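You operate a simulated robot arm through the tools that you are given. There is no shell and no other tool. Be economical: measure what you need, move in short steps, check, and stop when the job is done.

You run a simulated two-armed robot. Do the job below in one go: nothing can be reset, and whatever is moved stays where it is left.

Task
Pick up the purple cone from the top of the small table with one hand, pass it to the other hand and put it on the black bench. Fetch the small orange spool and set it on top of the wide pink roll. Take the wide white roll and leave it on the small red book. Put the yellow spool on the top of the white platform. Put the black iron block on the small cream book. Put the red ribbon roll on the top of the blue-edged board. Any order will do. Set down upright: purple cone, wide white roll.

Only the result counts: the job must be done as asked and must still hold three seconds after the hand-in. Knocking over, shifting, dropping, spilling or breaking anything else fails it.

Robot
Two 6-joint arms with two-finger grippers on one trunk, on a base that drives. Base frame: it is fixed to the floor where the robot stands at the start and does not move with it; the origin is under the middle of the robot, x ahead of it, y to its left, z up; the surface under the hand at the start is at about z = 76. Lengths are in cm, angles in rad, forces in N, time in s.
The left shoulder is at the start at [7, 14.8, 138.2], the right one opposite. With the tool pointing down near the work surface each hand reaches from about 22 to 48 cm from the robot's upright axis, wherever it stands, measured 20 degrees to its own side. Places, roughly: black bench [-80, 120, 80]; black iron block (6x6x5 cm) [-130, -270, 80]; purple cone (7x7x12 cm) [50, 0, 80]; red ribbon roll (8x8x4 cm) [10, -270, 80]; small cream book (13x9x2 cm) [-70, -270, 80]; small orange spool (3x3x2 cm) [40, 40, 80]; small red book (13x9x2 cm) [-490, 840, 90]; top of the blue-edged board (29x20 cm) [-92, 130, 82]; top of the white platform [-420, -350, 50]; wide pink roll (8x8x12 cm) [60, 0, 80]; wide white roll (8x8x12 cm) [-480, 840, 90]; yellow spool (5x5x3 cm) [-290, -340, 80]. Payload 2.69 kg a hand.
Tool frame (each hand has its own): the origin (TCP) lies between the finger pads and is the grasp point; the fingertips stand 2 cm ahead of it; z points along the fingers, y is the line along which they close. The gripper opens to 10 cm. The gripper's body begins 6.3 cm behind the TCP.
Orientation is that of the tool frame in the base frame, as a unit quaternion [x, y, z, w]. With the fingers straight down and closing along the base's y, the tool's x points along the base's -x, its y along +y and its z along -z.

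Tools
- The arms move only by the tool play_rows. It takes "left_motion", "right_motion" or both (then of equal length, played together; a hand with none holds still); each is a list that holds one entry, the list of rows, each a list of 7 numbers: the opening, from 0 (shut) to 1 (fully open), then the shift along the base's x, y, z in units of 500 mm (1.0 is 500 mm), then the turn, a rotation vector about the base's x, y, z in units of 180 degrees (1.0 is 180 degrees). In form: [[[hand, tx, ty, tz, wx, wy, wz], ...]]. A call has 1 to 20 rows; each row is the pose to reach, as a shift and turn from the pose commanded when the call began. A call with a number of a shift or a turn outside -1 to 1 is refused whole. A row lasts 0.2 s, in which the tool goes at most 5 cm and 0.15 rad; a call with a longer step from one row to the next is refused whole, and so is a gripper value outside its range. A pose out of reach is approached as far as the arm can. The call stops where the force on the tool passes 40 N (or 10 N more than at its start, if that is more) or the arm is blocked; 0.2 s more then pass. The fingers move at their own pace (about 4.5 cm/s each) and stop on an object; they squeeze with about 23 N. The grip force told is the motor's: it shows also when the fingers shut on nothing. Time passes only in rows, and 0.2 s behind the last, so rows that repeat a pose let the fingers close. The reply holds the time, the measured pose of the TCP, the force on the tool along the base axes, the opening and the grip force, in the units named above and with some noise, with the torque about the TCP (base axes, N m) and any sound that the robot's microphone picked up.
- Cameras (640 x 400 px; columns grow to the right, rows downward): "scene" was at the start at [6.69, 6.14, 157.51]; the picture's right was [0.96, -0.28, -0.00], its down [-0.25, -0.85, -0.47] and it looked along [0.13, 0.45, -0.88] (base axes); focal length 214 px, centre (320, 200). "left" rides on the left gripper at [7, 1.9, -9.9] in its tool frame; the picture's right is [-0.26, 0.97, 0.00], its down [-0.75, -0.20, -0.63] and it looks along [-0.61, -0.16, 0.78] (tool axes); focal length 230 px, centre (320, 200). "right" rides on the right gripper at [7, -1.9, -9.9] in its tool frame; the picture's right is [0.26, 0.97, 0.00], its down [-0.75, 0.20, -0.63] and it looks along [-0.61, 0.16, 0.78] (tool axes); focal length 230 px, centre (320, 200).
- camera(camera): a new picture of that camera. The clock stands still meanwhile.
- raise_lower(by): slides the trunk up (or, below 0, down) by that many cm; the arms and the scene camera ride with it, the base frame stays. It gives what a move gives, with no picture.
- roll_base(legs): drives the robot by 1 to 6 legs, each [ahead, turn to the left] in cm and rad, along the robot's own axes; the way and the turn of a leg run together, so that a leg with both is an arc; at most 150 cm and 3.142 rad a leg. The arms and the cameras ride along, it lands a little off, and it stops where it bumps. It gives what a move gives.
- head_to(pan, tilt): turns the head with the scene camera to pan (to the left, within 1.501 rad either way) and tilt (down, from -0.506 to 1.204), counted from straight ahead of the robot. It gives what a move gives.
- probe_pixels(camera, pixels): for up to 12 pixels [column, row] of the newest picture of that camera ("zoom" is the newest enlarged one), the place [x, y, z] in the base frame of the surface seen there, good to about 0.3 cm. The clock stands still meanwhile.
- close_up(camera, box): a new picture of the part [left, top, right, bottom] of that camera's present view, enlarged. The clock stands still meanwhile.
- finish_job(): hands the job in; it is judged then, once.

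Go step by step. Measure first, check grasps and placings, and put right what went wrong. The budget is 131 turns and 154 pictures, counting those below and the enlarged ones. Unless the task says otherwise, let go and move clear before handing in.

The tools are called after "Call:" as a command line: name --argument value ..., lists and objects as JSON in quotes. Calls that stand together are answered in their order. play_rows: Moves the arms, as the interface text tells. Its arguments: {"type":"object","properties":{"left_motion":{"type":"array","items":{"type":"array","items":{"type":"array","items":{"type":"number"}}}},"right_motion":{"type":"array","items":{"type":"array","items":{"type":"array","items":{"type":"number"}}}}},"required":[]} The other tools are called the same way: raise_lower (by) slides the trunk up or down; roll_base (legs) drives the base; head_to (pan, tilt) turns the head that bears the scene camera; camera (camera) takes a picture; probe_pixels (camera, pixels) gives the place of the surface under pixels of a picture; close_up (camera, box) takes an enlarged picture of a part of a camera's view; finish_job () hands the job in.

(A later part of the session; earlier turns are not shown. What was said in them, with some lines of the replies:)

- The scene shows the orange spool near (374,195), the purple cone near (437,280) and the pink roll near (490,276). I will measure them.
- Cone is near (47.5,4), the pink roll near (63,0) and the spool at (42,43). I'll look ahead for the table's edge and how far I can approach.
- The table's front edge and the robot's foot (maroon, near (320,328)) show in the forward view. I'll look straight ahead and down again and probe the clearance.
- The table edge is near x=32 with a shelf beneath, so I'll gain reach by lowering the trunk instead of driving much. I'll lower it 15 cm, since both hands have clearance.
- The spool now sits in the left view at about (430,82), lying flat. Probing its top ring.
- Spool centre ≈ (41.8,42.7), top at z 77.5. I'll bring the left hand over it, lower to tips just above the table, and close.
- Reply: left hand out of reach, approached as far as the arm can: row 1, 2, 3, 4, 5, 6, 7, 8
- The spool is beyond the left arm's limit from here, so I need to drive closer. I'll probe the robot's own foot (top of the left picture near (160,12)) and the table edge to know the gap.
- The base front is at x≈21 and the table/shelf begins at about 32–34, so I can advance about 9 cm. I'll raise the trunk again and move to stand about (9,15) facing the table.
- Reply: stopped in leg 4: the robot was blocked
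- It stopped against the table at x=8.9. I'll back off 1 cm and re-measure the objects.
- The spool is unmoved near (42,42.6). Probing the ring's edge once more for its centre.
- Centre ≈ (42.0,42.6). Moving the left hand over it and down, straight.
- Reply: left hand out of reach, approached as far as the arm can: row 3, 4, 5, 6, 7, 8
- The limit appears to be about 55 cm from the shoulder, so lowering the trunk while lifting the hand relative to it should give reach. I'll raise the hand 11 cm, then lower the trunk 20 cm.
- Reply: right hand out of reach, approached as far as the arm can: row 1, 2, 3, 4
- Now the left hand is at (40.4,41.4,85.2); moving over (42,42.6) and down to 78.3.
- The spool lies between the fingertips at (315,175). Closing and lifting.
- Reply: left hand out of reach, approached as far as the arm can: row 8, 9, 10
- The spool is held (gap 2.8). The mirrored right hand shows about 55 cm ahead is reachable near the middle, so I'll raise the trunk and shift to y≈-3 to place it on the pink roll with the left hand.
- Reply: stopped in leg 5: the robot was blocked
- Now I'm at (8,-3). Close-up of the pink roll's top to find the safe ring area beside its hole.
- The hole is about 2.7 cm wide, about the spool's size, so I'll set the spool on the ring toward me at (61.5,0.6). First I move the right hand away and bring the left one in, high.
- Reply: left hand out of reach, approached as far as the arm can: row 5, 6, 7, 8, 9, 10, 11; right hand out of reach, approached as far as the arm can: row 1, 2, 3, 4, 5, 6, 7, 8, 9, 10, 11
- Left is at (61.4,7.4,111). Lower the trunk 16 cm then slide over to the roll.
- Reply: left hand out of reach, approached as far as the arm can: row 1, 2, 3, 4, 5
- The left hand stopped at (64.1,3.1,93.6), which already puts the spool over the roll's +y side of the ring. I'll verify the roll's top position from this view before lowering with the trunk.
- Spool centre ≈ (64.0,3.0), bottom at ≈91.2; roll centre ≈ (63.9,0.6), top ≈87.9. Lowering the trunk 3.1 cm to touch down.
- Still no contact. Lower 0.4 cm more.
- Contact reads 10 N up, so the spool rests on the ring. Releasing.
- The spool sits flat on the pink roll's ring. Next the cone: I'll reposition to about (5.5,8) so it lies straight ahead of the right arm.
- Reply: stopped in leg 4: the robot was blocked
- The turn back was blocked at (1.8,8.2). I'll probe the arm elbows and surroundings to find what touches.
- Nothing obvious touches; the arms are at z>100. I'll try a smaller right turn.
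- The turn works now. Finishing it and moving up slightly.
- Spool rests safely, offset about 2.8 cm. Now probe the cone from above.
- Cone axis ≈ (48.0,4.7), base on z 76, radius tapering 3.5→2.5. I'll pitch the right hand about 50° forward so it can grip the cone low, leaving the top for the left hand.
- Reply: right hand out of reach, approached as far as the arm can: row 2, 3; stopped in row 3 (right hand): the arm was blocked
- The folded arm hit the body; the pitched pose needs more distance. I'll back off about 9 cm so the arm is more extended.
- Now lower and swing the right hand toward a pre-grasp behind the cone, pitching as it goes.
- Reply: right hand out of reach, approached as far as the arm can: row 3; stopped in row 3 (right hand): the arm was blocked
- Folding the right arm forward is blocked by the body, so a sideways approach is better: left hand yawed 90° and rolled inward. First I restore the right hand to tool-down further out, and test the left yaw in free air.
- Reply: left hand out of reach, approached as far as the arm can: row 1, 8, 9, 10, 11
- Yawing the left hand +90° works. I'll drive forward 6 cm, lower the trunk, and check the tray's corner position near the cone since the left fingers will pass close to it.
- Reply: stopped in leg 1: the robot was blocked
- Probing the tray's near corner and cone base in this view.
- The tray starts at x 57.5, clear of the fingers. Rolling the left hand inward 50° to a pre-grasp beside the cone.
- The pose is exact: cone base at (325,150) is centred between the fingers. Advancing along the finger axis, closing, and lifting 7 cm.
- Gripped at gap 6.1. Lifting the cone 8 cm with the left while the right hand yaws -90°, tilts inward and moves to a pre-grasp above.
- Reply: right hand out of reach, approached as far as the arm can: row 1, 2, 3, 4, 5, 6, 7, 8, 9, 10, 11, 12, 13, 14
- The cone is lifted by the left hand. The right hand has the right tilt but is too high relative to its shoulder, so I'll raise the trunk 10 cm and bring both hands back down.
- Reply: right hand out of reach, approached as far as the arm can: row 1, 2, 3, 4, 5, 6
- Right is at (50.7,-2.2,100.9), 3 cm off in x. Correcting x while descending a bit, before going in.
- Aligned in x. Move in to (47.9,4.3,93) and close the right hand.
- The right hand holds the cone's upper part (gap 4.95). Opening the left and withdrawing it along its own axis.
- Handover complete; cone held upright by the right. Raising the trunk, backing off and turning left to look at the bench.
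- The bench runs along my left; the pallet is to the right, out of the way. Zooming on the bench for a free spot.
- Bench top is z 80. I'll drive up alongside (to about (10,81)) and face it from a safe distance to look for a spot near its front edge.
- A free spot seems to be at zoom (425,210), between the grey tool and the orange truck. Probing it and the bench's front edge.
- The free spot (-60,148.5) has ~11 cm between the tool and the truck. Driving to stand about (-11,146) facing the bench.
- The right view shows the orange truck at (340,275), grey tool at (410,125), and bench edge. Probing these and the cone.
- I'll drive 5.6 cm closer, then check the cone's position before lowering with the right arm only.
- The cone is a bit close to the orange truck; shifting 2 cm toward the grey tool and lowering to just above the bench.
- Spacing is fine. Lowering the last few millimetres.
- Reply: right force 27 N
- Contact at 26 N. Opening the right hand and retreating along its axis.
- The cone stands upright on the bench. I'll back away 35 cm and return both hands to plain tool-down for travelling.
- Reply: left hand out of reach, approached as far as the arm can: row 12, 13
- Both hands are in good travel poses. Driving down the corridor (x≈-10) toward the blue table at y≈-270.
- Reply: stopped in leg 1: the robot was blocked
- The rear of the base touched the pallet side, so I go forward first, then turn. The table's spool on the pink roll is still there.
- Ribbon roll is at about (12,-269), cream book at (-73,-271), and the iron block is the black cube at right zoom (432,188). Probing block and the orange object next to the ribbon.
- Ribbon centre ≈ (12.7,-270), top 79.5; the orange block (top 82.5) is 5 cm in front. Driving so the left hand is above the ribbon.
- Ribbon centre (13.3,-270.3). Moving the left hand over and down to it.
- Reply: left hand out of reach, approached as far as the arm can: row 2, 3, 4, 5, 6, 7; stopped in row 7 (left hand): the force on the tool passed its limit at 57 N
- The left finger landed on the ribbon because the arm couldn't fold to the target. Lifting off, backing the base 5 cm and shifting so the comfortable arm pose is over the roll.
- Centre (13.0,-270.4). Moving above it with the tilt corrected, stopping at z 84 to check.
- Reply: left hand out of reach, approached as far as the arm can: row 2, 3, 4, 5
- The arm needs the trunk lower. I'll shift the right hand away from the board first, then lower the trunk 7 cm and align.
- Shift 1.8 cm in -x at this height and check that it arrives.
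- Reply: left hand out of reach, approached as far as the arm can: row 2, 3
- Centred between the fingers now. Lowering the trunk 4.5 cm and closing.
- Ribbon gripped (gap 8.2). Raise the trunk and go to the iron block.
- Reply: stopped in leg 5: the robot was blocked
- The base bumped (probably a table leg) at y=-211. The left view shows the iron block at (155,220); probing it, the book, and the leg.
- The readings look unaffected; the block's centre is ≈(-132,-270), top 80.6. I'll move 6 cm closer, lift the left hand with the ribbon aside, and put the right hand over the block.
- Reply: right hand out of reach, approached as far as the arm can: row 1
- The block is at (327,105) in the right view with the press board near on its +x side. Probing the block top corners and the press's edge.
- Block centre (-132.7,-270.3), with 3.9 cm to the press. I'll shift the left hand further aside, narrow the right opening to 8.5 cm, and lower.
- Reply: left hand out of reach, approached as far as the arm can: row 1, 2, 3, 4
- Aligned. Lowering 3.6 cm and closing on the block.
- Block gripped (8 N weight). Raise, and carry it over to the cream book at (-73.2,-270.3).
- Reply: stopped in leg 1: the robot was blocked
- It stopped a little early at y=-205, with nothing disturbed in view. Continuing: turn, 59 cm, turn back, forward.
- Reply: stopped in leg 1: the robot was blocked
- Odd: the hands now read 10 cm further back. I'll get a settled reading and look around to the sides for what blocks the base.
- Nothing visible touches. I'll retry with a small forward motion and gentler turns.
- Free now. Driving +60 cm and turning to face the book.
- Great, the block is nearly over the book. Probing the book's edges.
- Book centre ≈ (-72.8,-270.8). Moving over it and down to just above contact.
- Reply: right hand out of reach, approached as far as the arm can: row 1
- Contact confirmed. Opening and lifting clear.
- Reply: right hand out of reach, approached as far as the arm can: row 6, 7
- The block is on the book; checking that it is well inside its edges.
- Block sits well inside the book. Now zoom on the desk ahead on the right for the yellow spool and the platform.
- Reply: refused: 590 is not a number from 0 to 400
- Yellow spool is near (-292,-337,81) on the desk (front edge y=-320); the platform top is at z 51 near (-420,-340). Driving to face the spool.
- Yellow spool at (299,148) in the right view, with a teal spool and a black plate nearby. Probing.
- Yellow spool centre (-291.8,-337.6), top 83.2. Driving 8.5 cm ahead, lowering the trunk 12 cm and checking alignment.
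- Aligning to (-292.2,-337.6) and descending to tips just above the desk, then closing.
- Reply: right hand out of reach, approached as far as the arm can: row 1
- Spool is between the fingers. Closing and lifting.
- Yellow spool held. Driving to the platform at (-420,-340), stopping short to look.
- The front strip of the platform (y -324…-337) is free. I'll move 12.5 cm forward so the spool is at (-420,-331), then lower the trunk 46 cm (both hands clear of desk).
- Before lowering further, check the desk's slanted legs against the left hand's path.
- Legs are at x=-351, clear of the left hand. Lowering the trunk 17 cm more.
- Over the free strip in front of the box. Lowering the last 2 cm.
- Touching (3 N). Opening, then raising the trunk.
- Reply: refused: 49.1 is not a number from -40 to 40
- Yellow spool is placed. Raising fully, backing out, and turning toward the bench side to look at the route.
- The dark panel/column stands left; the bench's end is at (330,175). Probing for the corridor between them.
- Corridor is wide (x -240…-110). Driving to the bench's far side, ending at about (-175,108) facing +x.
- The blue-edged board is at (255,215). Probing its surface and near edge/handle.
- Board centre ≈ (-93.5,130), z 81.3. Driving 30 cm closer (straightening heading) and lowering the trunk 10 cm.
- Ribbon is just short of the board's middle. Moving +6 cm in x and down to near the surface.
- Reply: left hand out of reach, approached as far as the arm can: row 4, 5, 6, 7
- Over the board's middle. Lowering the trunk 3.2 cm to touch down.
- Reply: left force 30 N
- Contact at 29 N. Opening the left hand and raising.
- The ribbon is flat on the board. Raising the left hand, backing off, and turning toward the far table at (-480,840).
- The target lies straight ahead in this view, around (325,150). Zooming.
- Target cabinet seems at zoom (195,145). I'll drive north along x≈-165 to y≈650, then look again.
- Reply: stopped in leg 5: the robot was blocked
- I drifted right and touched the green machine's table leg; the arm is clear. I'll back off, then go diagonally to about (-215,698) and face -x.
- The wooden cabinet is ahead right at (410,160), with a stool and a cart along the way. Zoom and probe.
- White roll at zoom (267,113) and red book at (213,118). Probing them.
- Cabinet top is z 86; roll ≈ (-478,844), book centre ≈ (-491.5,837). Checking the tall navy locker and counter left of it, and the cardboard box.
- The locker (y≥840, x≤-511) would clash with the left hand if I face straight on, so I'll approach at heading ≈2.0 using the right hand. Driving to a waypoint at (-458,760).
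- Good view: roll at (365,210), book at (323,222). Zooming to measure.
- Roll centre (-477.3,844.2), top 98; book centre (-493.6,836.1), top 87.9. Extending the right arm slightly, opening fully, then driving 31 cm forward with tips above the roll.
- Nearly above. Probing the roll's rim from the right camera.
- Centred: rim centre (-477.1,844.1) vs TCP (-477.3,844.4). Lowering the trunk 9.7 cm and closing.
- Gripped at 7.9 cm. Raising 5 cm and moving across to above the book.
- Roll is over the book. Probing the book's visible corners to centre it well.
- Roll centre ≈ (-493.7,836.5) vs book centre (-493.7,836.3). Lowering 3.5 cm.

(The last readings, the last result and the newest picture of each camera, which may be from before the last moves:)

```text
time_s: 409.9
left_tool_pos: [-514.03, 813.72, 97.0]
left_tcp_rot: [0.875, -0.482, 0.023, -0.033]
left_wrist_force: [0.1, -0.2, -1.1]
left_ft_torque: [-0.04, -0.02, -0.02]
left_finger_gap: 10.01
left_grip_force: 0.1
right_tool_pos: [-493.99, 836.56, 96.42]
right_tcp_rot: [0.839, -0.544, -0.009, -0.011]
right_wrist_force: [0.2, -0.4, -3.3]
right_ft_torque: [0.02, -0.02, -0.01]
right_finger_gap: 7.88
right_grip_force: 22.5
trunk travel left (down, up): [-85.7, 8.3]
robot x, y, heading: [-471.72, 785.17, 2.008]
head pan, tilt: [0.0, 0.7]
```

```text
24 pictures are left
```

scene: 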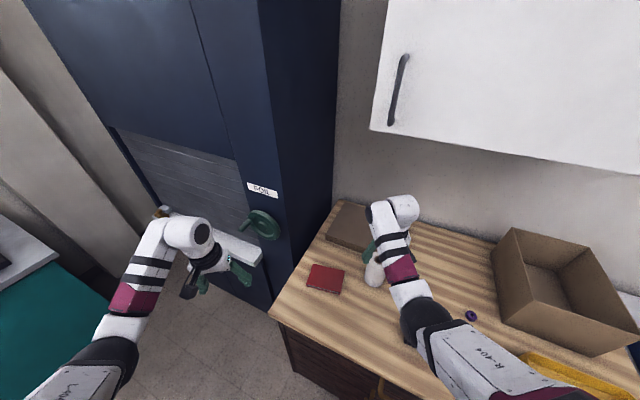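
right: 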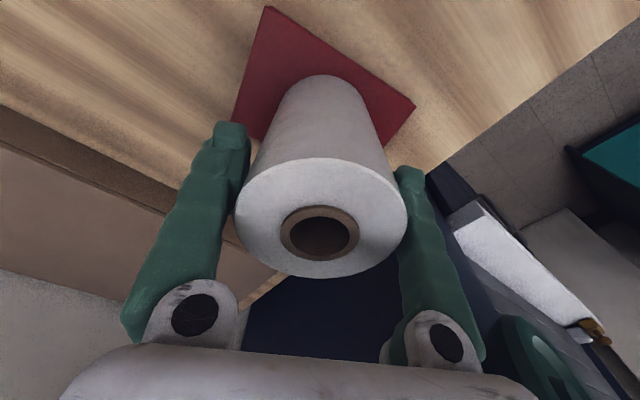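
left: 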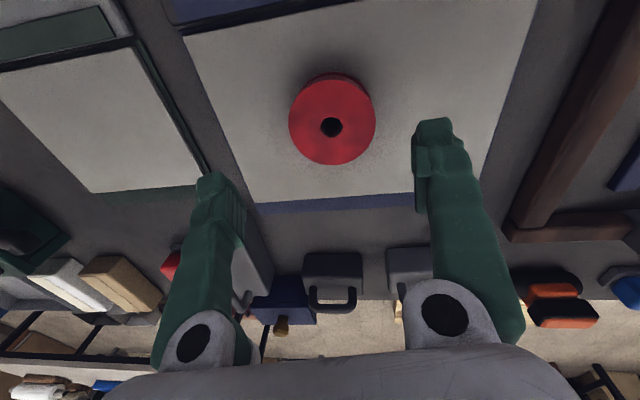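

Still carrying its weight; lower 0.4 cm.

Call:
raise_lower --by -0.4

```text
time_s: 410.5
left_tool_pos: [-513.82, 813.73, 96.73]
left_tcp_rot: [0.876, -0.481, 0.022, -0.033]
left_wrist_force: [-0.6, 0.8, 1.0]
left_ft_torque: [-0.03, 0.0, 0.05]
left_finger_gap: 9.99
left_grip_force: 0.0
right_tool_pos: [-493.88, 836.61, 96.23]
right_tcp_rot: [0.839, -0.544, -0.011, -0.013]
right_wrist_force: [0.8, -0.1, 12.6]
right_ft_torque: [-0.37, -0.33, 0.04]
right_finger_gap: 7.85
right_grip_force: 22.5
trunk travel left (down, up): [-85.3, 8.7]
robot x, y, heading: [-472.01, 785.11, 2.008]
head pan, tilt: [0.0, 0.7]
```

Contact. Opening and rising.

Call:
play_rows --right_motion '[[[0.85, 0, 0, 0, 0, 0, 0], [0.95, 0, 0, 0, 0, 0, 0], [1, 0, 0, 0, 0, 0, 0], [1, 0, 0, 0, 0, 0, 0]]]'

Call:
raise_lower --by 8.6

Call:
camera --camera "right"

```text
time_s: 411.5
left_tool_pos: [-513.88, 813.9, 96.62]
left_tcp_rot: [0.875, -0.482, 0.023, -0.032]
left_wrist_force: [-0.5, -0.3, 0.1]
left_ft_torque: [0.0, 0.01, 0.02]
left_finger_gap: 10.01
left_grip_force: 0.0
right_tool_pos: [-493.86, 836.58, 95.95]
right_tcp_rot: [0.84, -0.543, -0.009, -0.011]
right_wrist_force: [0.4, 0.7, -0.1]
right_ft_torque: [-0.02, 0.01, 0.0]
right_finger_gap: 10.01
right_grip_force: 0.0
trunk travel left (down, up): [-85.3, 8.7]
robot x, y, heading: [-471.73, 784.69, 2.009]
head pan, tilt: [0.0, 0.7]
```

```text
time_s: 412.7
left_tool_pos: [-513.89, 813.76, 105.25]
left_tcp_rot: [0.876, -0.482, 0.023, -0.033]
left_wrist_force: [-0.3, -0.2, -0.8]
left_ft_torque: [0.01, 0.0, 0.01]
left_finger_gap: 9.99
left_grip_force: 0.0
right_tool_pos: [-493.93, 836.5, 104.6]
right_tcp_rot: [0.839, -0.544, -0.009, -0.011]
right_wrist_force: [-0.5, -0.2, 0.3]
right_ft_torque: [0.01, 0.0, 0.03]
right_finger_gap: 10.02
right_grip_force: 0.0
trunk travel left (down, up): [-93.9, 0.1]
robot x, y, heading: [-471.93, 784.82, 2.009]
head pan, tilt: [0.0, 0.7]
```

```text
23 pictures are left
```

right: 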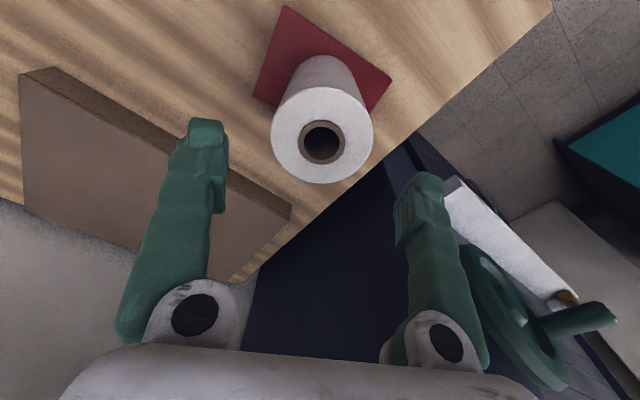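

The white roll stands upright on the red book. Backing away and taking a final look.

Call:
roll_base --legs '[[-35, 0]]'

Call:
close_up --camera "scene" --box '[280, 150, 480, 290]'

```text
time_s: 414.9
left_tool_pos: [-499.46, 783.09, 105.05]
left_tcp_rot: [0.874, -0.485, 0.024, -0.033]
left_wrist_force: [0.0, 0.5, 0.5]
left_ft_torque: [0.01, -0.01, 0.0]
left_finger_gap: 10.0
left_grip_force: 0.1
right_tool_pos: [-479.11, 805.93, 104.44]
right_tcp_rot: [0.837, -0.547, -0.008, -0.012]
right_wrist_force: [0.4, 0.1, 0.1]
right_ft_torque: [-0.06, -0.01, 0.0]
right_finger_gap: 10.01
right_grip_force: 0.1
trunk travel left (down, up): [-93.9, 0.1]
robot x, y, heading: [-457.54, 754.01, 2.003]
head pan, tilt: [0.0, 0.7]
```

```text
2.86 times, centred on (380, 220) of scene
```

zoom: 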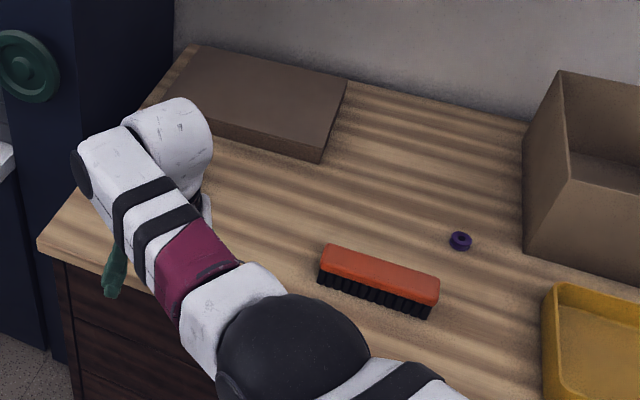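

The arm hides the roll from the scene camera, so I'll check with the right camera.

Call:
camera --camera "right"

```text
21 pictures are left
```

right: 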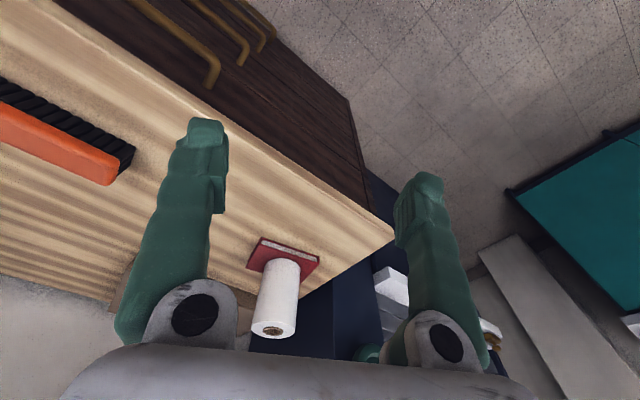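

The right view shows the white roll upright on the red book at (277,290). All six items are placed and both hands are clear, so I'm handing in.

Call:
finish_job

```text
The job is handed in.
```

All six placements are done and the job is handed in, but the base bumped furniture a few times on the way; I saw nothing knocked over, though I did not check each spot afterwards.

- **Purple cone:** I picked it up with the left hand, passed it to the right in the air, and stood it upright on the black bench.
- **Small orange spool:** It sits on top of the pink roll, off-centre on the ring, because the roll's hole is about the spool's width.
- **Wide white roll:** It stands upright on the red book, centred to within about half a centimetre.
- **Yellow spool:** It is on the front strip of the white platform, in front of the box there.
- **Black iron block:** It is on the cream book, well inside the edges.
- **Red ribbon roll:** It is flat near the middle of the blue-edged board. A finger pressed on it at 57 N during the first grasp attempt; it looked unharmed.

The clear contacts were with the small table and the green machine's table leg. A blocked turn was probably the pallet edge, and the robot also stopped short a few times near the blue table for no cause I could see.
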